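You operate a simulated robot arm through the tools that you are given. There is no shell and no other tool.

You are at the controls of a simulated two-armed robot. One attempt, no reset.

JOB
On the top of the plywood box, fold the white hand towel in half and then in half again.

The check looks at the end state, three seconds after you hand in, the way a careful person would. Anything else that was tipped, shoved, dropped, spilled or broken makes it a failure. Flat cloth is picked up by pressing the open fingertips on it (5 to 10 N) and closing them slowly along it; thin cloth reads only 2 to 8 mm in the jaws.

ROBOT AND FRAMES
Two 7-joint arms with two-finger parallel grippers on one trunk, on a base that drives. Base frame: it is fixed to the floor where the robot stands at the start and does not move with it; the origin is under the middle of the robot, x ahead of it, y to its left, z up. Lengths are in m, angles in rad, forces in N, time in s.
The left shoulder is at the start at [0.124, 0.171, 1.162], the right one opposite. With the tool pointing down near the work surface each hand reaches from about 0.1 to 0.8 m from the robot's upright axis, wherever it stands, measured 20 degrees to its own side. Places, roughly: top of the plywood box [-1.8, 0.5, 0.6]; white hand towel [-1.75, 0.5, 0.5]. Payload 4.4 kg a hand.
The TCP of each hand is the grasp point between the finger pads, 0.023 m short of the fingertips. In the tool frame z runs along the fingers and y along their closing line. The gripper opens to 0.094 m. The fingers are 0.038 m wide and 0.01 m thick; the gripper's body (0.054 by 0.096 m) begins 0.039 m behind the TCP.
Orientation is that of the tool frame in the base frame, as a unit quaternion [x, y, z, w]. With the fingers straight down and closing along the base's y, the tool's x points along the base's -x, its y along +y and its z along -z.

CONTROLS
- The arms move only by the tool nudge_tool. It takes "left_steps", "right_steps" or both (then of equal length, played together; a hand with none holds still); each is a list of rows, each a list of 6 numbers: the shift along the base's x, y, z in m, then the turn, a rotation vector about the base's x, y, z in rad. In form: [[x, y, z, wx, wy, wz], ...]. A call has 1 to 20 rows; each row shifts and turns the commanded pose from where the row before left it. "left_fingers" and "right_fingers" are, for a hand that has rows, the closure in counts, from 0 (fully open) to 255 (shut), set as the call begins (left out, the last holds). Each row takes 0.2 s and may step no farther than 0.05 m and 0.15 rad from the row before; otherwise, or with a gripper value out of range, the whole call is refused. Where a pose cannot be reached the arm comes as near as it can. A force on the tool above 40 N (or 10 N above the force at the start of the call, whichever is more), or a blocked arm, ends the call early, and 0.2 s more pass. The fingers move at their own pace (about 0.072 m/s each) and stop on an object; they squeeze with about 44 N. The grip force told is the motor's: it shows also when the fingers shut on nothing. Time passes only in rows, and 0.2 s behind the last, so rows that do not move let the fingers close. The reply holds the time, the measured pose of the TCP, the force on the tool along the base axes, the opening and the grip force, in the units named above and with some noise, with the torque about the TCP (base axes, N m) and any sound that the robot's microphone picked up.
- Cameras (640 x 400 px; columns grow to the right, rows downward): "scene" is now at [0.2277, -0.004, 1.2947]; the picture's right is [-0.00, -1.00, 0.00], its down [-0.69, 0.00, -0.73] and it looks along [0.73, -0.00, -0.69] (base axes); focal length 268 px, centre (320, 200). "left" rides on the left gripper at [0.086, -0.016, -0.075] in its tool frame; the picture's right is [0.18, 0.98, 0.00], its down [-0.58, 0.11, -0.81] and it looks along [-0.79, 0.15, 0.59] (tool axes); focal length 243 px, centre (320, 200). "right" rides on the right gripper at [0.086, 0.016, -0.075] in its tool frame; the picture's right is [-0.18, 0.98, 0.00], its down [-0.58, -0.11, -0.81] and it looks along [-0.79, -0.15, 0.59] (tool axes); focal length 243 px, centre (320, 200). There is no depth. A picture from a camera that has moved, and an enlarged one, comes with that camera's place and axes in the base frame and with its lens. The place of the scene camera against the robot may be out by one fixed shift of up to 0.012 m in any direction.
- capture(camera): a new picture of that camera. No time passes.
- raise_lower(by): slides the trunk up (or, below 0, down) by that many m; the arms and the scene camera ride with it, the base frame stays. It gives what a move gives, with no picture.
- roll_base(legs): drives the robot by 1 to 6 legs, each [ahead, left, turn to the left] in m, m and rad, along the robot's own axes; the way and the turn of a leg run together, so that a leg with both is an arc; at most 1.5 m and 3.142 rad a leg. The arms and the cameras ride along, it lands a little off, and it stops where it bumps. It gives what a move gives.
- aim_head(pan, tilt): turns the head with the scene camera to pan (to the left, within 1.396 rad either way) and tilt (down, from -0.506 to 1.204), counted from straight ahead of the robot. It gives what a move gives.
- close_up(camera, box): a new picture of the part [left, top, right, bottom] of that camera's present view, enlarged. No time passes.
- hand_in(): hands the job in; it is judged then, once.

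Nothing tells you exact positions but the pictures and the camera data. Unless the task says otherwise, let go and move clear before handing in.

The tools are called after ">>>" as name(argument=value, ...) on one line, values as JSON. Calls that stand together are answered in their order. nudge_tool: Moves the arms, as the interface text tells. Its arguments: {"type":"object","properties":{"left_steps":{"type":"array","items":{"type":"array","items":{"type":"number"}}},"left_fingers":{"type":"number"},"right_steps":{"type":"array","items":{"type":"array","items":{"type":"number"}}},"right_fingers":{"type":"number"}},"required":[]} The other tools are called the same way: raise_lower (by) slides the trunk up or down; roll_base (legs) drives the base; aim_head (pan, tilt) turns the head that bears the scene camera; capture (camera) takes a picture; close_up (camera, box) takes an enlarged picture of a part of a camera's view; hand_in () hands the job in.

At the start:

```text
t: 0.0
left_tcp_pos: [0.5251, 0.2355, 0.8528]
left_ee_rot: [-0.001, 1.0, 0.0, 0.0]
left_wrist_force: [-0.1, 0.9, 0.1]
left_wrist_torque: [0.01, -0.03, -0.02]
left_width: 0.0941
left_gripper_force: 0.0
right_tcp_pos: [0.5595, -0.3006, 0.8038]
right_ee_rot: [0.0, 1.0, 0.0, 0.0]
right_wrist_force: [-1.2, 0.4, 0.1]
right_wrist_torque: [0.04, 0.0, 0.0]
right_width: 0.0942
right_gripper_force: 0.0
trunk travel left (down, up): [-0.175, 0.213]
robot x, y, heading: [0.0021, 0.0018, 0.003]
head pan, tilt: [-0.002, 0.757]
```

scene: 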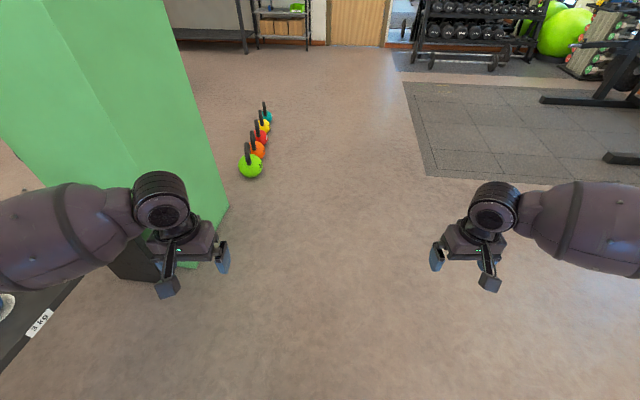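
right: 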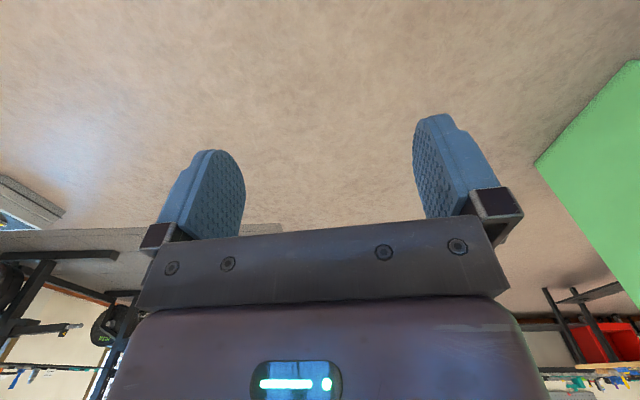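
left: 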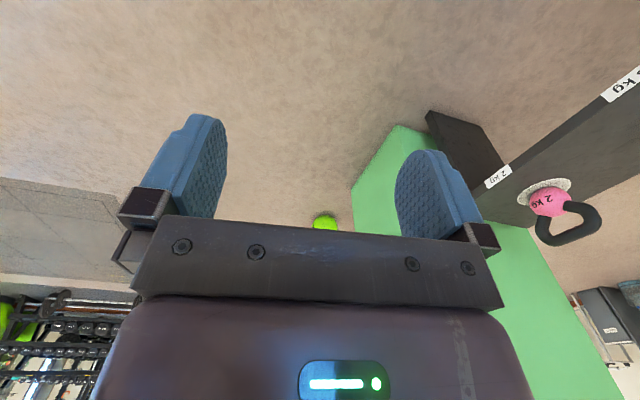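

I see a gym floor, with a green mat standing to my left and kettlebells ahead of me. The plywood box should be behind me, so I'll turn the head to look around before driving.

>>> aim_head(pan=1.39, tilt=0.6)

>>> capture(camera="scene")

>>> aim_head(pan=-1.39, tilt=0.6)

>>> capture(camera="scene")

```text
t: 1.5
left_tcp_pos: [0.5263, 0.2354, 0.8528]
left_ee_rot: [0.0, 1.0, 0.0, 0.0]
left_wrist_force: [-0.1, 0.0, 0.6]
left_wrist_torque: [0.01, -0.03, 0.01]
left_width: 0.094
left_gripper_force: 0.0
right_tcp_pos: [0.5597, -0.2995, 0.8041]
right_ee_rot: [0.001, 1.0, 0.001, 0.0]
right_wrist_force: [-0.4, -0.7, -0.1]
right_wrist_torque: [-0.01, 0.03, 0.03]
right_width: 0.0937
right_gripper_force: 0.1
trunk travel left (down, up): [-0.175, 0.213]
robot x, y, heading: [0.003, 0.0012, 0.001]
head pan, tilt: [1.389, 0.6]
```

```text
taken
camera scene: at [0.1612, 0.0831, 1.3081], right [0.98, -0.18, 0.0], down [-0.1, -0.56, -0.83], along [0.15, 0.81, -0.56], focal length 268 px, centre (320, 200)
```

scene: 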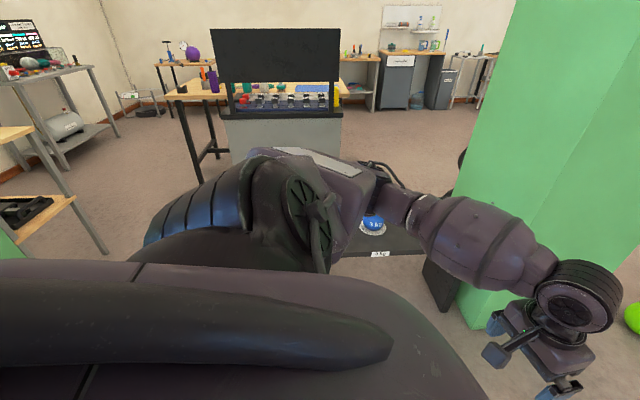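

```text
t: 4.0
left_tcp_pos: [0.5271, 0.2355, 0.8527]
left_ee_rot: [0.0, 1.0, 0.0, 0.0]
left_wrist_force: [-0.2, 0.4, 0.4]
left_wrist_torque: [0.0, 0.03, -0.02]
left_width: 0.094
left_gripper_force: 0.2
right_tcp_pos: [0.5602, -0.2996, 0.8043]
right_ee_rot: [-0.001, 1.0, -0.001, 0.0]
right_wrist_force: [-0.1, 1.0, -0.6]
right_wrist_torque: [0.01, 0.03, 0.01]
right_width: 0.094
right_gripper_force: 0.0
trunk travel left (down, up): [-0.175, 0.213]
robot x, y, heading: [0.0017, 0.0039, 0.0]
head pan, tilt: [-1.389, 0.6]
```

```text
taken
camera scene: at [0.1612, -0.0907, 1.3082], right [-0.98, -0.18, 0.0], down [-0.1, 0.56, -0.83], along [0.15, -0.81, -0.56], focal length 268 px, centre (320, 200)
```

scene: 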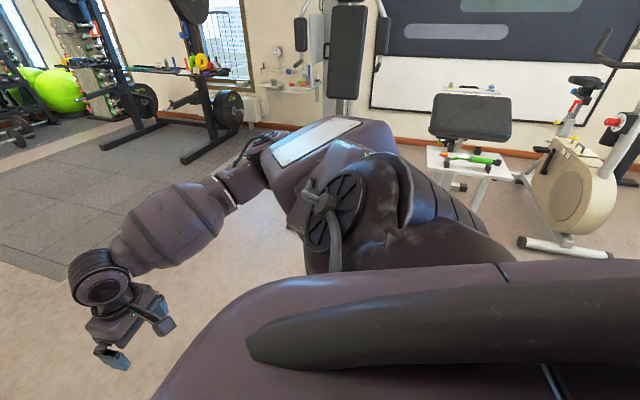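

The area within about 0.8 m of me looks clear. I'll rotate right in place by a quarter turn and look behind me again.

>>> roll_base(legs=[[0, 0, -1.57]])

>>> capture(camera="scene")

```text
t: 8.2
left_tcp_pos: [0.2272, -0.5305, 0.8528]
left_ee_rot: [0.714, 0.7, 0.0, 0.0]
left_wrist_force: [-0.6, -0.2, 0.0]
left_wrist_torque: [0.0, 0.0, 0.04]
left_width: 0.094
left_gripper_force: 0.1
right_tcp_pos: [-0.3103, -0.5561, 0.8039]
right_ee_rot: [0.714, 0.701, 0.0, 0.0]
right_wrist_force: [0.2, 0.1, -0.1]
right_wrist_torque: [0.0, -0.04, 0.0]
right_width: 0.0939
right_gripper_force: 0.1
trunk travel left (down, up): [-0.175, 0.213]
robot x, y, heading: [0.004, -0.0008, -1.586]
head pan, tilt: [-1.389, 0.6]
```

```text
taken
camera scene: at [-0.0976, -0.171, 1.3082], right [-0.16, 0.99, 0.0], down [0.56, 0.09, -0.82], along [-0.81, -0.14, -0.57], focal length 268 px, centre (320, 200)
```

scene: 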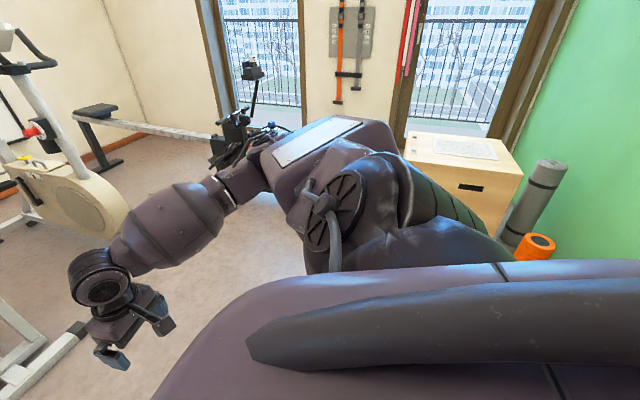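

I can see the box with the white towel behind me, next to a foam roller and a grey roll that stand to its right. I'll keep turning right until I face it.

>>> roll_base(legs=[[0, 0, -1.556]])

>>> aim_head(pan=0, tilt=0.5)

>>> capture(camera="scene")

```text
t: 12.5
left_tcp_pos: [-0.5317, -0.2229, 0.8526]
left_ee_rot: [1.0, -0.011, 0.0, 0.0]
left_wrist_force: [-0.1, 0.7, 0.3]
left_wrist_torque: [-0.02, -0.02, -0.03]
left_width: 0.0944
left_gripper_force: 0.0
right_tcp_pos: [-0.5531, 0.3137, 0.8039]
right_ee_rot: [1.0, -0.012, 0.001, -0.001]
right_wrist_force: [0.3, 0.7, 0.1]
right_wrist_torque: [-0.03, 0.0, 0.0]
right_width: 0.094
right_gripper_force: 0.0
trunk travel left (down, up): [-0.175, 0.213]
robot x, y, heading: [0.0003, 0.0005, 3.119]
head pan, tilt: [-1.389, 0.6]
```

```text
t: 14.0
left_tcp_pos: [-0.532, -0.2215, 0.8539]
left_ee_rot: [1.0, -0.012, 0.001, 0.001]
left_wrist_force: [0.5, -0.2, -0.7]
left_wrist_torque: [-0.02, -0.01, 0.03]
left_width: 0.0941
left_gripper_force: 0.0
right_tcp_pos: [-0.5536, 0.3134, 0.8037]
right_ee_rot: [1.0, -0.012, 0.0, -0.001]
right_wrist_force: [-0.1, 0.4, 0.1]
right_wrist_torque: [0.02, 0.01, 0.03]
right_width: 0.094
right_gripper_force: 0.1
trunk travel left (down, up): [-0.175, 0.213]
robot x, y, heading: [-0.0014, 0.0036, 3.115]
head pan, tilt: [0.0, 0.499]
```

```text
taken
camera scene: at [-0.2513, 0.0023, 1.3172], right [0.03, 1.0, 0.0], down [0.48, -0.01, -0.88], along [-0.88, 0.02, -0.48], focal length 268 px, centre (320, 200)
```

scene: 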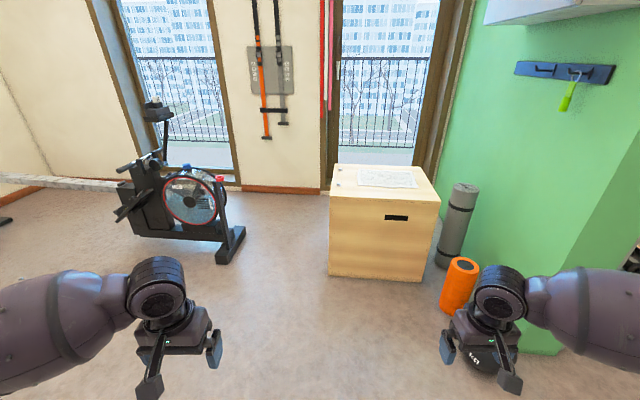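

>>> close_up(camera="scene", box=[300, 140, 500, 265])

>>> capture(camera="right")

```text
3.20 times, centred on (400, 202) of scene
camera zoom: at [-0.2513, 0.0023, 1.3172], right [0.03, 1.0, 0.0], down [0.48, -0.01, -0.88], along [-0.88, 0.02, -0.48], focal length 857 px, centre (64, 192)
```

zoom: 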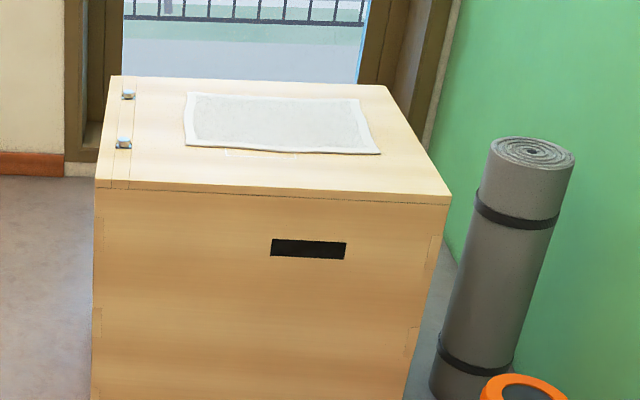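

```text
taken
camera right: at [-0.4666, 0.2953, 0.8788], right [-0.21, -0.98, 0.0], down [-0.58, 0.12, 0.81], along [-0.79, 0.17, -0.59], focal length 243 px, centre (320, 200)
```

right: 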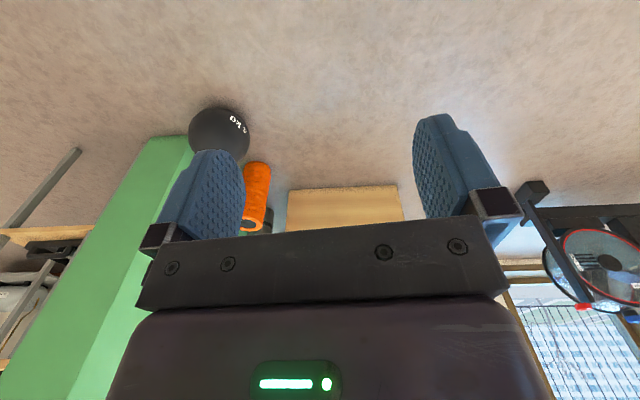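

The towel lies on the box, about 0.37 m wide by 0.27 m deep and turned roughly 7° with it; the box top is at z≈0.6 with its front edge at x≈-1.55. I'll look down to see how far my own base sticks out before approaching.

>>> aim_head(pan=0, tilt=1.204)

>>> capture(camera="scene")

```text
t: 15.1
left_tcp_pos: [-0.5308, -0.2226, 0.8521]
left_ee_rot: [1.0, -0.013, 0.0, 0.0]
left_wrist_force: [0.0, -0.6, -0.8]
left_wrist_torque: [-0.02, -0.01, -0.02]
left_width: 0.094
left_gripper_force: 0.0
right_tcp_pos: [-0.5522, 0.3122, 0.8037]
right_ee_rot: [1.0, -0.012, 0.0, 0.001]
right_wrist_force: [0.0, 0.2, -0.1]
right_wrist_torque: [0.01, 0.0, 0.02]
right_width: 0.0938
right_gripper_force: 0.0
trunk travel left (down, up): [-0.175, 0.213]
robot x, y, heading: [-0.002, -0.0011, 3.119]
head pan, tilt: [0.0, 1.201]
```

```text
taken
camera scene: at [-0.2163, 0.0014, 1.2636], right [0.02, 1.0, 0.0], down [0.93, -0.02, -0.36], along [-0.36, 0.01, -0.93], focal length 268 px, centre (320, 200)
```

scene: 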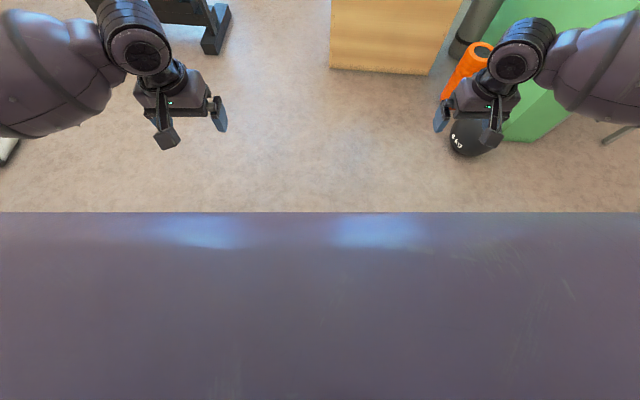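

My chest hides the base from this camera. I'll turn the left hand about the vertical so its wrist camera looks back at my base and shows how large it is.

>>> nudge_tool(left_steps=[[0, 0, 0, 0, 0, 0.15], [0, 0, 0, 0, 0, 0.15], [0, 0, 0, 0, 0, 0.15], [0, 0, 0, 0, 0, 0.15], [0, 0, 0, 0, 0, 0.15], [0, 0, 0, 0, 0, 0.15], [0, 0, 0, 0, 0, 0.15], [0, 0, 0, 0, 0, 0.15], [0, 0, 0, 0, 0, 0.15], [0, 0, 0, 0, 0, 0.15], [0, 0, 0, 0, 0, 0.15], [0, 0, 0, 0, 0, 0.15], [0, 0, 0, 0, 0, 0.15], [0, 0, 0, 0, 0, 0.15]])

>>> capture(camera="left")

```text
t: 18.1
left_tcp_pos: [-0.5318, -0.2224, 0.8533]
left_ee_rot: [0.507, 0.862, -0.001, -0.001]
left_wrist_force: [-0.7, 1.0, 0.7]
left_wrist_torque: [0.02, 0.02, 0.02]
left_width: 0.094
left_gripper_force: 0.1
right_tcp_pos: [-0.5531, 0.3129, 0.8037]
right_ee_rot: [1.0, -0.012, -0.001, 0.0]
right_wrist_force: [0.0, 0.5, -0.5]
right_wrist_torque: [0.01, 0.03, -0.01]
right_width: 0.094
right_gripper_force: 0.0
trunk travel left (down, up): [-0.175, 0.213]
robot x, y, heading: [0.0009, -0.0028, 3.113]
head pan, tilt: [0.0, 1.201]
```

```text
taken
camera left: at [-0.5859, -0.1549, 0.9269], right [0.77, 0.64, 0.0], down [0.38, -0.46, 0.81], along [0.51, -0.62, -0.59], focal length 243 px, centre (320, 200)
```

left: 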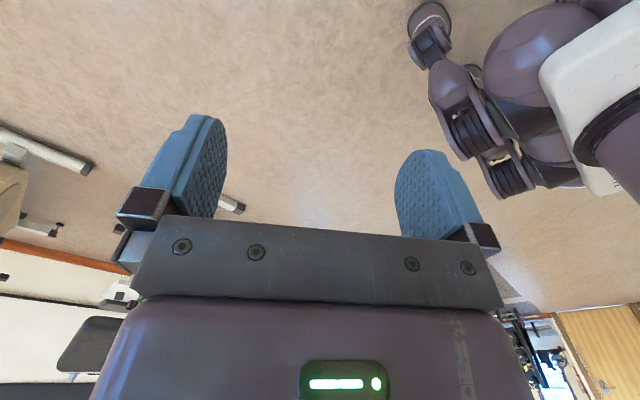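

I can see part of the base: legs with small wheels. I'll turn the hand a bit further to see the whole front.

>>> nudge_tool(left_steps=[[0, 0, 0, 0, 0, 0.15], [0, 0, 0, 0, 0, 0.15], [0, 0, 0, 0, 0, 0.15], [0, 0, 0, 0, 0, 0.15]])

>>> capture(camera="left")

```text
t: 19.1
left_tcp_pos: [-0.5598, -0.2592, 0.7791]
left_ee_rot: [0.231, 0.973, 0.0, 0.0]
left_wrist_force: [-1.0, 0.6, 0.2]
left_wrist_torque: [-0.01, 0.02, -0.02]
left_width: 0.094
left_gripper_force: 0.0
left hand out of reach, approached as far as the arm can: row 1, 2, 3, 4
right_tcp_pos: [-0.5537, 0.3144, 0.8024]
right_ee_rot: [1.0, -0.013, 0.001, 0.0]
right_wrist_force: [-0.1, 0.2, 0.8]
right_wrist_torque: [0.02, 0.0, 0.0]
right_width: 0.0942
right_gripper_force: 0.1
trunk travel left (down, up): [-0.175, 0.213]
robot x, y, heading: [0.0019, -0.0031, 3.121]
head pan, tilt: [0.0, 1.201]
```

```text
taken
camera left: at [-0.6425, -0.235, 0.8529], right [0.28, 0.96, 0.0], down [0.57, -0.16, 0.81], along [0.77, -0.22, -0.59], focal length 243 px, centre (320, 200)
```

left: 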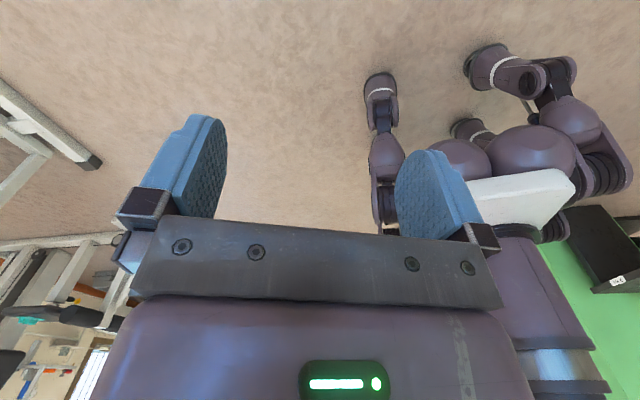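

My front wheels reach about 0.2 m ahead of the axis, so I can stand close to the box safely. I'll turn the left hand back to normal.

>>> nudge_tool(left_steps=[[0, 0, 0, 0, 0, -0.15], [0, 0, 0, 0, 0, -0.15], [0, 0, 0, 0, 0, -0.15], [0, 0, 0, 0, 0, -0.15], [0, 0, 0, 0, 0, -0.15], [0, 0, 0, 0, 0, -0.15], [0, 0, 0, 0, 0, -0.15], [0, 0, 0, 0, 0, -0.15], [0, 0, 0, 0, 0, -0.15], [0, 0, 0, 0, 0, -0.15], [0, 0, 0, 0, 0, -0.15], [0, 0, 0, 0, 0, -0.15], [0, 0, 0, 0, 0, -0.15], [0, 0, 0, 0, 0, -0.15], [0, 0, 0, 0, 0, -0.15], [0, 0, 0, 0, 0, -0.15], [0, 0, 0, 0, 0, -0.15], [0, 0, 0, 0, 0, -0.15]])

>>> aim_head(pan=0, tilt=0.75)

```text
t: 22.9
left_tcp_pos: [-0.5605, -0.2577, 0.7805]
left_ee_rot: [1.0, -0.013, 0.001, 0.0]
left_wrist_force: [0.3, 0.0, -0.1]
left_wrist_torque: [-0.01, 0.0, 0.01]
left_width: 0.0939
left_gripper_force: 0.1
right_tcp_pos: [-0.5517, 0.3149, 0.8043]
right_ee_rot: [1.0, -0.012, 0.0, 0.0]
right_wrist_force: [-0.2, 0.1, 0.0]
right_wrist_torque: [-0.03, 0.01, 0.0]
right_width: 0.094
right_gripper_force: 0.1
trunk travel left (down, up): [-0.175, 0.213]
robot x, y, heading: [-0.0019, 0.0022, 3.121]
head pan, tilt: [0.0, 1.201]
```

```text
t: 23.8
left_tcp_pos: [-0.5602, -0.2586, 0.7798]
left_ee_rot: [1.0, -0.012, -0.001, 0.001]
left_wrist_force: [-0.6, 0.3, 0.2]
left_wrist_torque: [0.02, -0.01, 0.01]
left_width: 0.094
left_gripper_force: 0.0
right_tcp_pos: [-0.5533, 0.313, 0.8044]
right_ee_rot: [1.0, -0.011, 0.0, 0.0]
right_wrist_force: [0.1, 0.7, 0.0]
right_wrist_torque: [0.0, 0.0, -0.03]
right_width: 0.0942
right_gripper_force: 0.1
trunk travel left (down, up): [-0.175, 0.213]
robot x, y, heading: [-0.0004, -0.001, 3.117]
head pan, tilt: [0.0, 0.75]
```

Now I'll turn slightly to line up with the box and drive to about 0.6 m in front of it.

>>> roll_base(legs=[[0, 0, -0.097], [0.8, -0.272, 0]])

>>> capture(camera="scene")

>>> capture(camera="right")

```text
t: 28.6
left_tcp_pos: [-1.3139, 0.1552, 0.7808]
left_ee_rot: [0.998, -0.063, -0.002, -0.003]
left_wrist_force: [0.2, 0.6, -0.4]
left_wrist_torque: [0.0, -0.02, 0.0]
left_width: 0.0941
left_gripper_force: 0.2
right_tcp_pos: [-1.2443, 0.7239, 0.8049]
right_ee_rot: [0.998, -0.063, 0.002, -0.001]
right_wrist_force: [0.0, 0.7, 0.1]
right_wrist_torque: [0.0, 0.02, 0.0]
right_width: 0.0938
right_gripper_force: 0.1
trunk travel left (down, up): [-0.175, 0.213]
robot x, y, heading: [-0.733, 0.3629, 3.011]
head pan, tilt: [0.0, 0.75]
stopped in leg 2: the robot was blocked; the commanded pose is now the measured one
```

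```text
taken
camera scene: at [-0.9684, 0.3798, 1.2966], right [0.13, 0.99, 0.0], down [0.67, -0.08, -0.73], along [-0.73, 0.1, -0.68], focal length 268 px, centre (320, 200)
```

scene: 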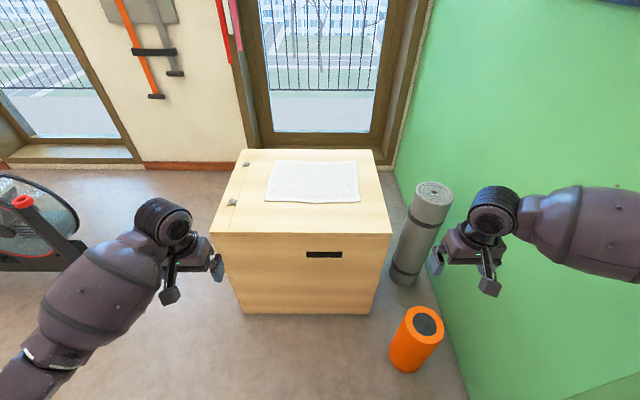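

```text
taken
camera right: at [-1.161, 0.6961, 0.8801], right [-0.31, -0.95, 0.0], down [-0.57, 0.18, 0.8], along [-0.77, 0.25, -0.59], focal length 243 px, centre (320, 200)
```

right: 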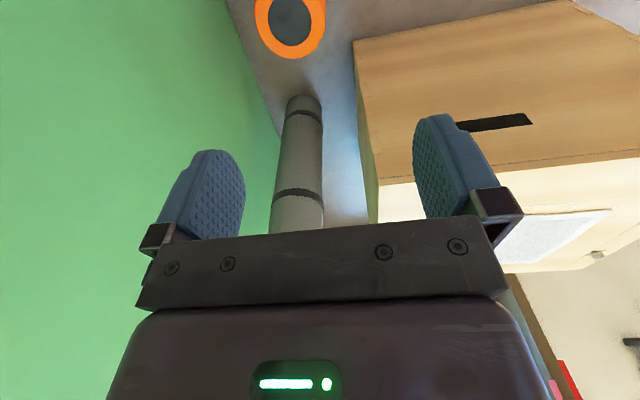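

The drive stopped early, so something blocked it: perhaps my right elbow against the green wall panel, or a wheel at the kettlebell. I'll look right and down before moving anything.

>>> aim_head(pan=-0.8, tilt=1.0)

>>> capture(camera="scene")

>>> aim_head(pan=-1.39, tilt=0.7)

>>> capture(camera="scene")

```text
t: 29.7
left_tcp_pos: [-1.3123, 0.1557, 0.7801]
left_ee_rot: [0.998, -0.063, -0.003, -0.004]
left_wrist_force: [1.2, 0.1, 0.0]
left_wrist_torque: [-0.01, 0.0, 0.02]
left_width: 0.0941
left_gripper_force: 0.1
right_tcp_pos: [-1.2444, 0.7231, 0.8042]
right_ee_rot: [0.998, -0.063, 0.001, -0.001]
right_wrist_force: [-0.1, -0.1, -0.4]
right_wrist_torque: [-0.03, 0.01, -0.01]
right_width: 0.094
right_gripper_force: 0.0
trunk travel left (down, up): [-0.175, 0.213]
robot x, y, heading: [-0.7284, 0.3601, 3.014]
head pan, tilt: [-0.799, 1.0]
```

```text
taken
camera scene: at [-0.9282, 0.425, 1.2774], right [0.8, 0.6, 0.0], down [0.5, -0.67, -0.55], along [-0.33, 0.44, -0.84], focal length 268 px, centre (320, 200)
```

scene: 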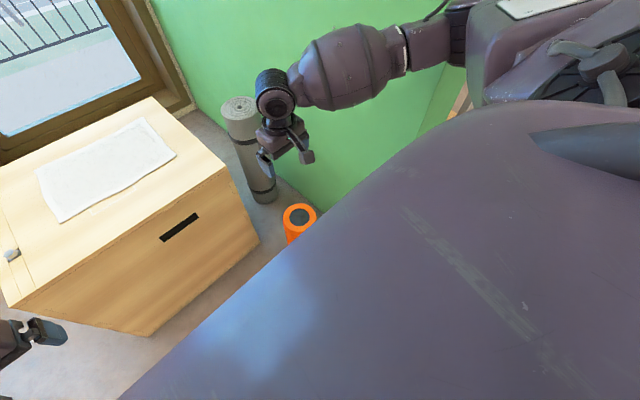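

```text
t: 30.7
left_tcp_pos: [-1.3122, 0.1547, 0.7815]
left_ee_rot: [0.998, -0.063, -0.003, -0.002]
left_wrist_force: [0.6, 0.1, 0.2]
left_wrist_torque: [-0.04, -0.04, 0.05]
left_width: 0.094
left_gripper_force: 0.1
right_tcp_pos: [-1.2435, 0.7232, 0.8036]
right_ee_rot: [0.998, -0.063, 0.001, -0.001]
right_wrist_force: [0.3, 0.0, 0.0]
right_wrist_torque: [0.02, 0.0, 0.02]
right_width: 0.0939
right_gripper_force: 0.1
trunk travel left (down, up): [-0.175, 0.213]
robot x, y, heading: [-0.7337, 0.361, 3.018]
head pan, tilt: [-1.389, 0.7]
```

```text
taken
camera scene: at [-0.8909, 0.454, 1.3008], right [1.0, 0.06, 0.0], down [0.03, -0.64, -0.77], along [-0.04, 0.77, -0.64], focal length 268 px, centre (320, 200)
```

scene: 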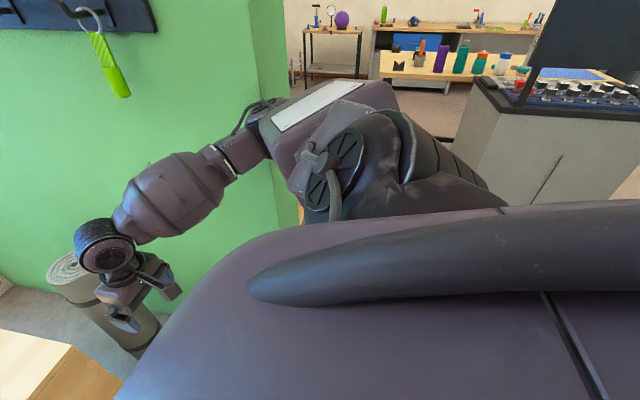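

Nothing has tipped; my right elbow sticks out sideways to about y≈1.0, against the green panel. I'll back off and shift left, then bring the right hand forward and inward so the elbow tucks in.

>>> roll_base(legs=[[-0.15, 0.1, 0]])

>>> nudge_tool(right_steps=[[-0.03, -0.03, 0.01, 0, 0, 0], [-0.03, -0.03, 0.01, 0, 0, 0], [-0.03, -0.03, 0.01, 0, 0, 0], [-0.03, -0.03, 0, 0, 0, 0], [-0.03, 0, 0, 0, 0, 0]])

>>> aim_head(pan=-0.9, tilt=0.6)

>>> capture(camera="scene")

```text
t: 32.2
left_tcp_pos: [-1.1823, 0.0425, 0.7796]
left_ee_rot: [0.998, -0.063, 0.0, 0.0]
left_wrist_force: [0.3, 0.3, 0.5]
left_wrist_torque: [0.01, -0.02, -0.03]
left_width: 0.094
left_gripper_force: 0.0
right_tcp_pos: [-1.1125, 0.6086, 0.8002]
right_ee_rot: [0.998, -0.064, 0.004, 0.002]
right_wrist_force: [0.1, 0.7, 0.2]
right_wrist_torque: [0.0, 0.02, 0.02]
right_width: 0.0941
right_gripper_force: 0.1
trunk travel left (down, up): [-0.175, 0.213]
robot x, y, heading: [-0.5962, 0.244, 3.014]
head pan, tilt: [-1.389, 0.7]
```

```text
t: 33.4
left_tcp_pos: [-1.1815, 0.0434, 0.7802]
left_ee_rot: [0.998, -0.063, -0.001, -0.001]
left_wrist_force: [0.4, 0.5, 0.6]
left_wrist_torque: [0.02, 0.01, 0.01]
left_width: 0.0939
left_gripper_force: 0.0
right_tcp_pos: [-1.2625, 0.4904, 0.8298]
right_ee_rot: [0.998, -0.063, 0.004, 0.002]
right_wrist_force: [-0.6, -0.4, -0.4]
right_wrist_torque: [0.0, -0.02, 0.0]
right_width: 0.0941
right_gripper_force: 0.0
trunk travel left (down, up): [-0.175, 0.213]
robot x, y, heading: [-0.5968, 0.2431, 3.012]
head pan, tilt: [-1.389, 0.7]
```

```text
t: 34.4
left_tcp_pos: [-1.1821, 0.042, 0.7795]
left_ee_rot: [0.998, -0.064, 0.0, 0.0]
left_wrist_force: [-0.5, 0.4, -0.3]
left_wrist_torque: [-0.01, 0.01, 0.0]
left_width: 0.0941
left_gripper_force: 0.1
right_tcp_pos: [-1.2597, 0.4908, 0.8296]
right_ee_rot: [0.998, -0.064, 0.004, 0.002]
right_wrist_force: [1.1, -0.2, -0.7]
right_wrist_torque: [0.02, 0.01, -0.03]
right_width: 0.0939
right_gripper_force: 0.1
trunk travel left (down, up): [-0.175, 0.213]
robot x, y, heading: [-0.5934, 0.242, 3.017]
head pan, tilt: [-0.901, 0.6]
```

```text
taken
camera scene: at [-0.8022, 0.334, 1.3082], right [0.86, 0.51, 0.0], down [0.29, -0.48, -0.82], along [-0.42, 0.71, -0.57], focal length 268 px, centre (320, 200)
```

scene: 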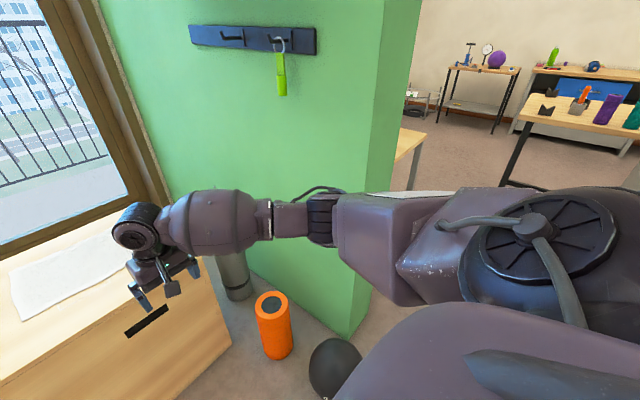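

The elbow is now tucked in well, with the panel corner at about (-1.04, 1.03), a black kettlebell at (-1.01, 0.82) and the orange roller at (-1.31, 0.78). I'll drive forward in two stages, keeping my right side clear.

>>> roll_base(legs=[[0, 0, -0.03], [0.45, -0.03, 0]])

>>> capture(camera="scene")

>>> aim_head(pan=0, tilt=0.9)

>>> capture(camera="scene")

```text
t: 37.5
left_tcp_pos: [-1.6315, 0.1556, 0.7791]
left_ee_rot: [0.997, -0.076, 0.0, 0.0]
left_wrist_force: [-0.2, -0.5, 0.2]
left_wrist_torque: [0.0, -0.01, -0.01]
left_width: 0.0941
left_gripper_force: 0.0
right_tcp_pos: [-1.7018, 0.6058, 0.83]
right_ee_rot: [0.997, -0.075, 0.005, 0.002]
right_wrist_force: [1.0, -0.8, -0.2]
right_wrist_torque: [0.02, 0.01, -0.01]
right_width: 0.094
right_gripper_force: 0.0
trunk travel left (down, up): [-0.175, 0.213]
robot x, y, heading: [-1.0441, 0.343, 2.99]
head pan, tilt: [-0.901, 0.6]
```

```text
taken
camera scene: at [-1.2461, 0.4386, 1.3081], right [0.87, 0.5, 0.0], down [0.28, -0.49, -0.82], along [-0.41, 0.72, -0.57], focal length 268 px, centre (320, 200)
```

scene: 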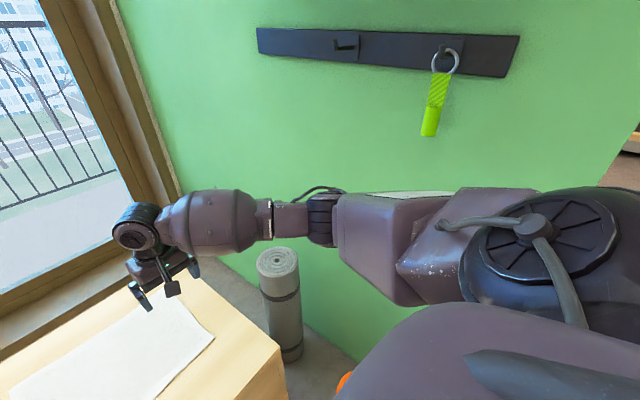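

```text
t: 38.7
left_tcp_pos: [-1.6308, 0.1561, 0.7798]
left_ee_rot: [0.997, -0.075, 0.0, -0.001]
left_wrist_force: [-0.4, -0.1, -0.2]
left_wrist_torque: [-0.03, 0.03, -0.03]
left_width: 0.0939
left_gripper_force: 0.0
right_tcp_pos: [-1.7005, 0.6051, 0.8297]
right_ee_rot: [0.997, -0.074, 0.005, 0.003]
right_wrist_force: [-0.3, -0.2, 0.2]
right_wrist_torque: [0.0, -0.04, 0.0]
right_width: 0.094
right_gripper_force: 0.0
trunk travel left (down, up): [-0.175, 0.213]
robot x, y, heading: [-1.0454, 0.3413, 2.988]
head pan, tilt: [0.0, 0.901]
```

```text
taken
camera scene: at [-1.2765, 0.3732, 1.2834], right [0.15, 0.99, 0.0], down [0.77, -0.12, -0.62], along [-0.61, 0.09, -0.78], focal length 268 px, centre (320, 200)
```

scene: 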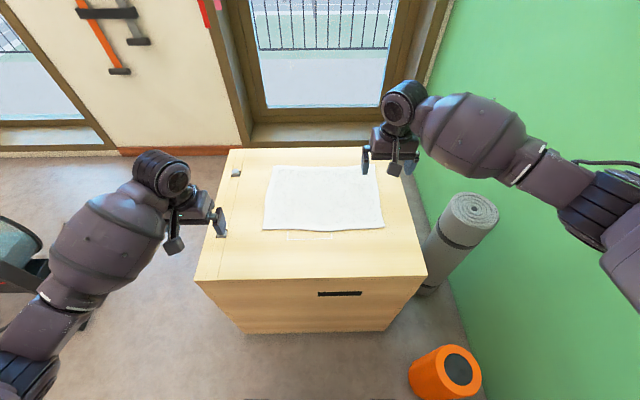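

The way is clear, and the towel corners in the base frame come out near (-1.726, 0.265), (-1.68, 0.625), (-1.99, 0.307) and (-1.94, 0.68). I'll creep forward the last 0.19 m.

>>> roll_base(legs=[[0.19, 0, 0]])

>>> aim_head(pan=0, tilt=0.95)

>>> capture(camera="scene")

>>> capture(camera="left")

>>> capture(camera="right")

```text
t: 40.2
left_tcp_pos: [-1.8234, 0.1858, 0.7794]
left_ee_rot: [0.997, -0.075, 0.0, 0.0]
left_wrist_force: [0.0, -0.9, -0.6]
left_wrist_torque: [-0.04, -0.01, 0.02]
left_width: 0.0943
left_gripper_force: 0.1
right_tcp_pos: [-1.892, 0.6347, 0.8299]
right_ee_rot: [0.997, -0.075, 0.005, 0.002]
right_wrist_force: [0.6, 0.3, 0.1]
right_wrist_torque: [-0.02, -0.02, 0.0]
right_width: 0.0938
right_gripper_force: 0.1
trunk travel left (down, up): [-0.175, 0.213]
robot x, y, heading: [-1.2297, 0.3701, 2.994]
head pan, tilt: [0.0, 0.901]
```

```text
t: 40.9
left_tcp_pos: [-1.8234, 0.1845, 0.7803]
left_ee_rot: [0.997, -0.075, 0.001, 0.0]
left_wrist_force: [0.0, 0.1, -0.1]
left_wrist_torque: [0.02, 0.01, 0.01]
left_width: 0.094
left_gripper_force: 0.0
right_tcp_pos: [-1.8918, 0.6343, 0.8304]
right_ee_rot: [0.997, -0.075, 0.004, 0.002]
right_wrist_force: [0.4, 1.0, -0.2]
right_wrist_torque: [-0.01, 0.01, 0.02]
right_width: 0.0939
right_gripper_force: 0.1
trunk travel left (down, up): [-0.175, 0.213]
robot x, y, heading: [-1.2359, 0.3721, 2.987]
head pan, tilt: [0.0, 0.949]
```

```text
taken
camera scene: at [-1.4654, 0.4019, 1.2798], right [0.15, 0.99, 0.0], down [0.8, -0.12, -0.58], along [-0.58, 0.09, -0.81], focal length 268 px, centre (320, 200)
```

scene: 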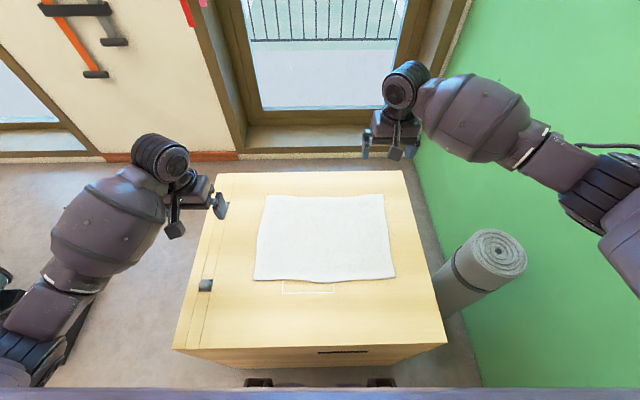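

```text
taken
camera left: at [-1.7339, 0.1884, 0.8536], right [0.03, -1.0, 0.0], down [-0.59, -0.02, 0.81], along [-0.81, -0.03, -0.59], focal length 243 px, centre (320, 200)
```

left: 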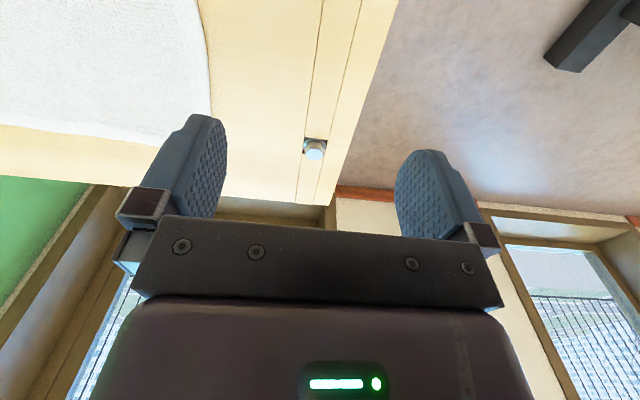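

```text
taken
camera right: at [-1.8099, 0.6058, 0.9056], right [-0.33, -0.94, 0.0], down [-0.56, 0.2, 0.8], along [-0.76, 0.26, -0.6], focal length 243 px, centre (320, 200)
```

right: 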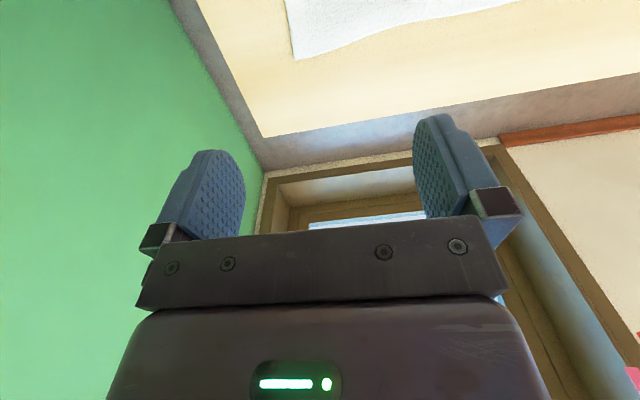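

I'm in position with my wheels just short of the box, and the whole towel is in view. I'll zoom in to fix its corners precisely.

>>> close_up(camera="scene", box=[230, 180, 422, 300])

```text
3.33 times, centred on (326, 240) of scene
camera zoom: at [-1.4654, 0.4019, 1.2798], right [0.15, 0.99, 0.0], down [0.8, -0.12, -0.58], along [-0.58, 0.09, -0.81], focal length 893 px, centre (300, 67)
```

zoom: 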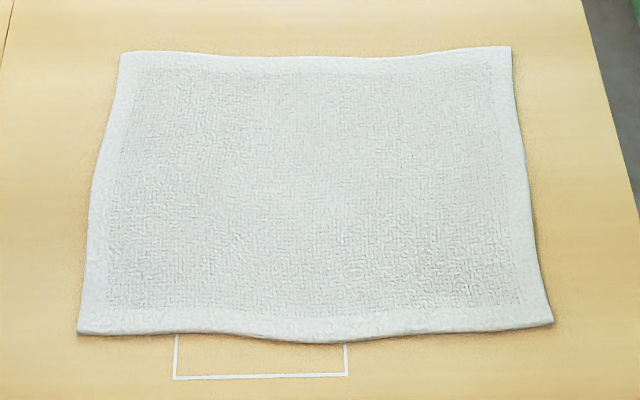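

The towel lies square to me, with its near edge running from (-1.722, 0.270) to (-1.674, 0.631). I'll turn both hands 90° so they close across that edge and move them partway there, watching my right elbow because a tag hangs on the wall rack near (-1.31, 1.0, 1.15).

>>> nudge_tool(left_steps=[[0.005, 0.011, -0.004, 0, 0, 0.15], [0.005, 0.011, -0.004, 0, 0, 0.15], [0.005, 0.011, -0.004, 0, 0, 0.15], [0.005, 0.011, -0.004, 0, 0, 0.15], [0.005, 0.011, -0.004, 0, 0, 0.15], [0.005, 0.011, -0.004, 0, 0, 0.15], [0.005, 0.011, -0.004, 0, 0, 0.15], [0.005, 0.011, -0.004, 0, 0, 0.15], [0.005, 0.011, -0.004, 0, 0, 0.15], [0.005, 0.011, -0.004, 0, 0, 0.15], [0.005, 0.011, -0.004, 0, 0, 0.07]], right_steps=[[0.01, -0.004, -0.01, 0, 0, -0.15], [0.01, -0.004, -0.01, 0, 0, -0.15], [0.01, -0.004, -0.01, 0, 0, -0.15], [0.01, -0.004, -0.01, 0, 0, -0.15], [0.01, -0.004, -0.01, 0, 0, -0.15], [0.01, -0.004, -0.01, 0, 0, -0.15], [0.01, -0.004, -0.01, 0, 0, -0.15], [0.01, -0.004, -0.01, 0, 0, -0.15], [0.01, -0.004, -0.01, 0, 0, -0.15], [0.01, -0.004, -0.01, 0, 0, -0.15], [0.01, -0.004, -0.01, 0, 0, -0.07]], left_fingers=160, right_fingers=160)

>>> capture(camera="scene")

>>> aim_head(pan=-1.2, tilt=0.5)

>>> capture(camera="scene")

```text
t: 43.3
left_tcp_pos: [-1.7761, 0.284, 0.7337]
left_ee_rot: [0.755, 0.655, -0.02, 0.013]
left_wrist_force: [-0.6, 0.4, 0.9]
left_wrist_torque: [0.04, 0.0, 0.0]
left_width: 0.0351
left_gripper_force: 0.0
right_tcp_pos: [-1.7826, 0.5915, 0.7204]
right_ee_rot: [-0.651, 0.759, -0.001, -0.004]
right_wrist_force: [-0.3, -0.6, 0.1]
right_wrist_torque: [-0.03, -0.01, -0.02]
right_width: 0.035
right_gripper_force: 0.0
trunk travel left (down, up): [-0.175, 0.213]
robot x, y, heading: [-1.2373, 0.3713, 2.992]
head pan, tilt: [0.0, 0.949]
```

```text
taken
camera scene: at [-1.4655, 0.4014, 1.2797], right [0.15, 0.99, 0.0], down [0.8, -0.12, -0.58], along [-0.58, 0.09, -0.81], focal length 268 px, centre (320, 200)
```

scene: 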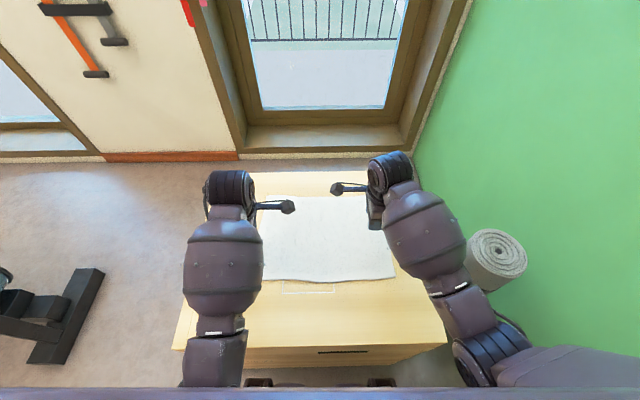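

```text
t: 44.7
left_tcp_pos: [-1.7752, 0.2846, 0.7323]
left_ee_rot: [0.758, 0.652, -0.019, 0.013]
left_wrist_force: [-0.6, 0.2, 0.1]
left_wrist_torque: [-0.05, 0.02, -0.03]
left_width: 0.0354
left_gripper_force: 0.0
right_tcp_pos: [-1.783, 0.5911, 0.7202]
right_ee_rot: [-0.653, 0.757, -0.001, -0.004]
right_wrist_force: [0.9, 0.0, -0.2]
right_wrist_torque: [-0.01, -0.01, 0.02]
right_width: 0.0351
right_gripper_force: 0.1
trunk travel left (down, up): [-0.175, 0.213]
robot x, y, heading: [-1.235, 0.3724, 2.992]
head pan, tilt: [-1.201, 0.499]
```

```text
taken
camera scene: at [-1.4133, 0.4797, 1.3172], right [0.98, 0.22, 0.0], down [0.1, -0.47, -0.88], along [-0.19, 0.86, -0.48], focal length 268 px, centre (320, 200)
```

scene: 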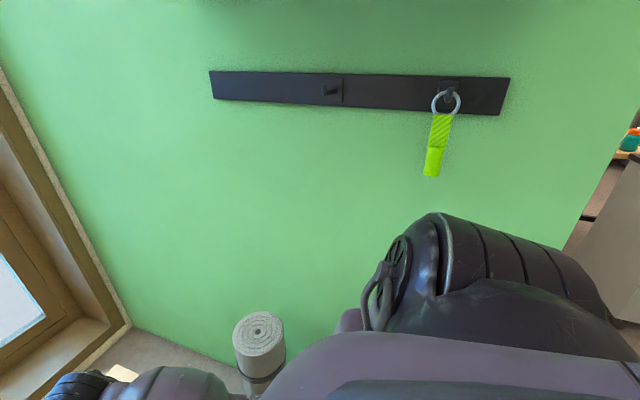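

Turning the hands dropped both elbows, so the right one is now well clear of the wall tag. Next I'll bring the hands to hover over the near corners and check alignment.

>>> nudge_tool(left_steps=[[0.0141, 0.0061, -0.018, 0.012, 0.009, 0], [0.0141, 0.0061, -0.018, 0.012, 0.009, 0], [0.0141, 0.0061, -0.018, 0.012, 0.009, 0], [0.0141, 0.0061, -0.018, 0.01, 0.01, 0]], right_steps=[[0.0255, 0, -0.015, 0.002, 0.011, 0], [0.0255, 0, -0.015, 0.002, 0.011, 0], [0.0255, 0, -0.015, 0.002, 0.011, 0], [0.0255, 0, -0.015, 0.001, 0.012, 0]])

>>> aim_head(pan=0, tilt=0.95)

>>> capture(camera="scene")

>>> capture(camera="left")

>>> capture(camera="right")

```text
t: 45.5
left_tcp_pos: [-1.7543, 0.2513, 0.6822]
left_ee_rot: [0.758, 0.649, -0.064, 0.023]
left_wrist_force: [0.1, -0.7, 0.4]
left_wrist_torque: [-0.06, 0.0, -0.01]
left_width: 0.0351
left_gripper_force: 0.1
right_tcp_pos: [-1.7155, 0.5919, 0.681]
right_ee_rot: [-0.652, 0.758, 0.01, -0.014]
right_wrist_force: [-0.2, -0.1, 0.8]
right_wrist_torque: [0.01, 0.01, -0.02]
right_width: 0.0353
right_gripper_force: 0.1
trunk travel left (down, up): [-0.175, 0.213]
robot x, y, heading: [-1.2359, 0.3716, 2.992]
head pan, tilt: [-1.201, 0.499]
stopped in row 3 (left hand): the arm was blocked; the commanded pose is now the measured one
```

```text
t: 46.9
left_tcp_pos: [-1.7535, 0.2511, 0.6808]
left_ee_rot: [0.758, 0.649, -0.063, 0.022]
left_wrist_force: [0.1, 0.0, 0.0]
left_wrist_torque: [-0.03, -0.02, 0.0]
left_width: 0.0352
left_gripper_force: 0.1
right_tcp_pos: [-1.7148, 0.5921, 0.6813]
right_ee_rot: [-0.651, 0.759, 0.009, -0.013]
right_wrist_force: [-0.5, -0.6, 0.2]
right_wrist_torque: [0.0, -0.01, 0.0]
right_width: 0.0352
right_gripper_force: 0.1
trunk travel left (down, up): [-0.175, 0.213]
robot x, y, heading: [-1.237, 0.3727, 2.992]
head pan, tilt: [0.0, 0.949]
```

```text
taken
camera scene: at [-1.4654, 0.402, 1.2798], right [0.15, 0.99, 0.0], down [0.8, -0.12, -0.58], along [-0.58, 0.09, -0.81], focal length 268 px, centre (320, 200)
```

scene: 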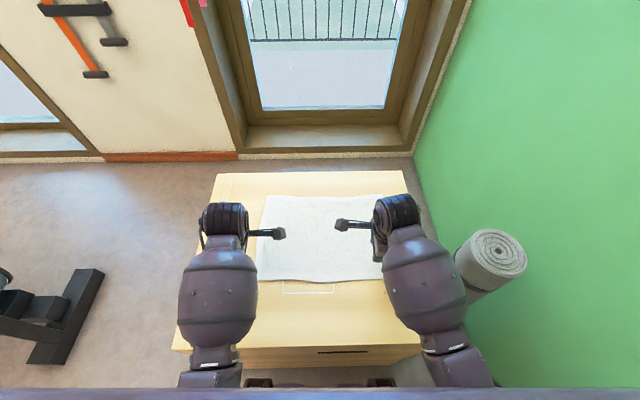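

```text
taken
camera left: at [-1.7504, 0.3478, 0.7445], right [1.0, 0.03, -0.07], down [0.07, -0.49, 0.87], along [-0.01, -0.87, -0.49], focal length 243 px, centre (320, 200)
```

left: 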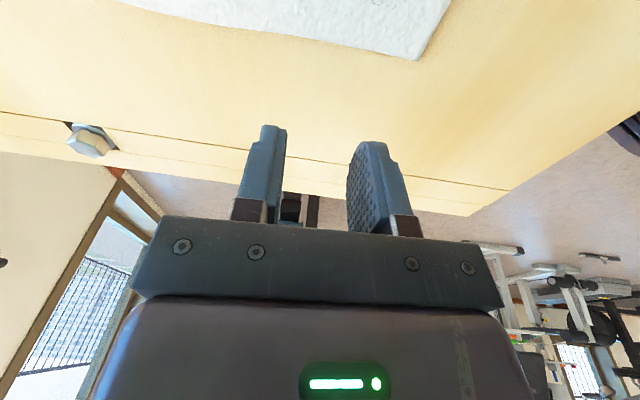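

```text
taken
camera right: at [-1.7417, 0.5088, 0.7571], right [-0.94, 0.33, 0.03], down [0.22, 0.56, 0.8], along [0.25, 0.76, -0.6], focal length 243 px, centre (320, 200)
```

right: 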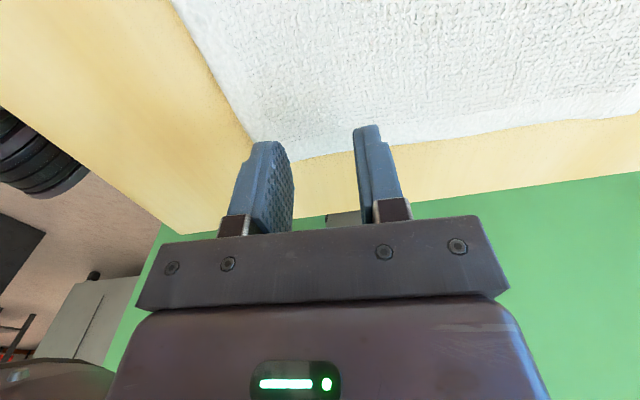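

The left arm got blocked: its tilt grew and it drifted outward, so its elbow is touching something or at a limit. I'll look at the left elbow before moving.

>>> aim_head(pan=0.9, tilt=0.9)

>>> capture(camera="scene")

>>> aim_head(pan=1.39, tilt=0.7)

>>> capture(camera="scene")

```text
t: 48.1
left_tcp_pos: [-1.7542, 0.2522, 0.6817]
left_ee_rot: [0.758, 0.648, -0.063, 0.023]
left_wrist_force: [0.1, -0.3, 0.3]
left_wrist_torque: [0.01, 0.0, 0.01]
left_width: 0.0351
left_gripper_force: 0.1
right_tcp_pos: [-1.7155, 0.591, 0.6815]
right_ee_rot: [-0.652, 0.758, 0.008, -0.013]
right_wrist_force: [0.6, -0.3, -0.3]
right_wrist_torque: [0.02, 0.02, -0.03]
right_width: 0.0351
right_gripper_force: 0.1
trunk travel left (down, up): [-0.175, 0.213]
robot x, y, heading: [-1.2319, 0.3685, 2.989]
head pan, tilt: [0.901, 0.901]
```

```text
taken
camera scene: at [-1.4489, 0.3396, 1.2834], right [-0.68, 0.73, 0.0], down [0.57, 0.53, -0.62], along [-0.46, -0.42, -0.78], focal length 268 px, centre (320, 200)
```

scene: 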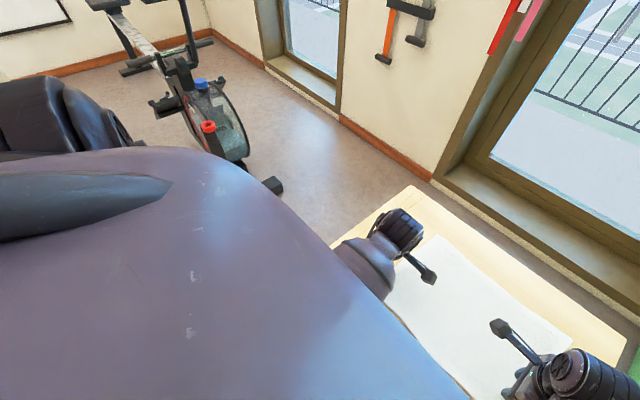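

```text
t: 49.0
left_tcp_pos: [-1.7534, 0.2509, 0.6806]
left_ee_rot: [0.758, 0.649, -0.064, 0.023]
left_wrist_force: [-0.6, 0.1, -0.7]
left_wrist_torque: [-0.01, 0.03, -0.02]
left_width: 0.0351
left_gripper_force: 0.0
right_tcp_pos: [-1.7153, 0.5927, 0.6816]
right_ee_rot: [-0.652, 0.758, 0.009, -0.014]
right_wrist_force: [0.6, 0.9, -0.8]
right_wrist_torque: [0.04, 0.0, 0.0]
right_width: 0.0351
right_gripper_force: 0.0
trunk travel left (down, up): [-0.175, 0.213]
robot x, y, heading: [-1.2331, 0.3725, 2.985]
head pan, tilt: [1.389, 0.7]
```

```text
taken
camera scene: at [-1.4214, 0.3107, 1.2995], right [-0.94, 0.33, 0.0], down [0.21, 0.61, -0.76], along [-0.25, -0.72, -0.64], focal length 268 px, centre (320, 200)
```

scene: 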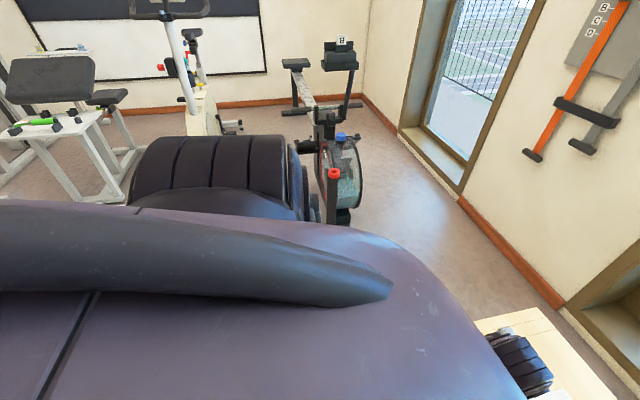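

The left elbow is folded under my own chest, which is what blocked it. I'll lift the left hand up and forward while turning it back, then bring it in along a mirror of the right hand's path.

>>> nudge_tool(left_steps=[[-0.0125, 0, 0.02, 0.039, -0.022, 0], [-0.0125, 0, 0.02, 0.039, -0.022, 0], [-0.0125, 0, 0.02, 0.039, -0.022, 0], [-0.0125, 0.006, 0.01, 0, 0, -0.15], [-0.0125, 0.006, 0.01, 0, 0, -0.15], [-0.0125, 0.006, 0.01, 0, 0, -0.15], [-0.0125, 0.006, 0.01, 0, 0, -0.15], [-0.0125, 0.006, 0.01, 0, 0, -0.15], [-0.0125, 0.006, 0.01, 0, 0, -0.15], [-0.0125, 0.006, 0.01, 0, 0, -0.15], [-0.0125, 0.006, 0.01, 0, 0, -0.15], [-0.0125, 0.006, 0.01, 0, 0, -0.15], [-0.0125, 0.006, 0, 0, 0, -0.15], [-0.0125, 0.006, 0, 0, 0, -0.07]])

>>> aim_head(pan=0.3, tilt=0.9)

>>> capture(camera="scene")

```text
t: 51.1
left_tcp_pos: [-1.8418, 0.2133, 0.7549]
left_ee_rot: [0.965, 0.244, 0.007, 0.098]
left_wrist_force: [0.5, 0.3, 0.0]
left_wrist_torque: [-0.03, 0.02, 0.02]
left_width: 0.0351
left_gripper_force: 0.0
right_tcp_pos: [-1.7152, 0.5921, 0.6815]
right_ee_rot: [-0.652, 0.758, 0.01, -0.013]
right_wrist_force: [0.2, -0.3, 0.0]
right_wrist_torque: [-0.04, -0.02, 0.02]
right_width: 0.035
right_gripper_force: 0.1
trunk travel left (down, up): [-0.175, 0.213]
robot x, y, heading: [-1.2369, 0.372, 2.985]
head pan, tilt: [1.389, 0.7]
stopped in row 10 (left hand): the arm was blocked; the commanded pose is now the measured one
```

```text
t: 52.4
left_tcp_pos: [-1.8416, 0.2127, 0.7558]
left_ee_rot: [0.965, 0.245, 0.007, 0.097]
left_wrist_force: [0.1, 0.2, 0.3]
left_wrist_torque: [0.03, 0.01, -0.01]
left_width: 0.0351
left_gripper_force: 0.1
right_tcp_pos: [-1.715, 0.5923, 0.6807]
right_ee_rot: [-0.652, 0.758, 0.009, -0.013]
right_wrist_force: [-1.0, -0.6, 0.3]
right_wrist_torque: [0.0, -0.02, 0.0]
right_width: 0.0351
right_gripper_force: 0.1
trunk travel left (down, up): [-0.175, 0.213]
robot x, y, heading: [-1.2325, 0.3718, 2.992]
head pan, tilt: [0.3, 0.901]
```

```text
taken
camera scene: at [-1.4682, 0.3797, 1.2834], right [-0.15, 0.99, 0.0], down [0.77, 0.12, -0.62], along [-0.61, -0.09, -0.78], focal length 268 px, centre (320, 200)
```

scene: 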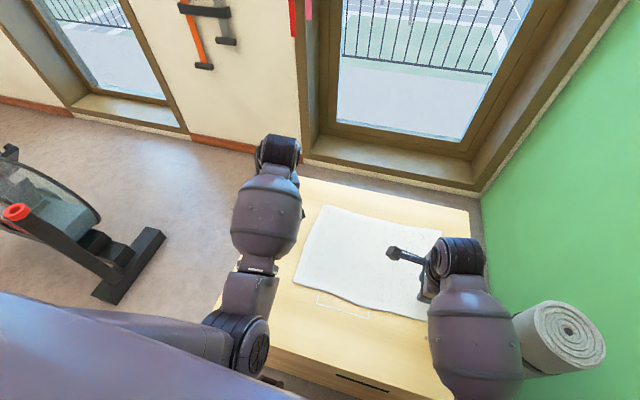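

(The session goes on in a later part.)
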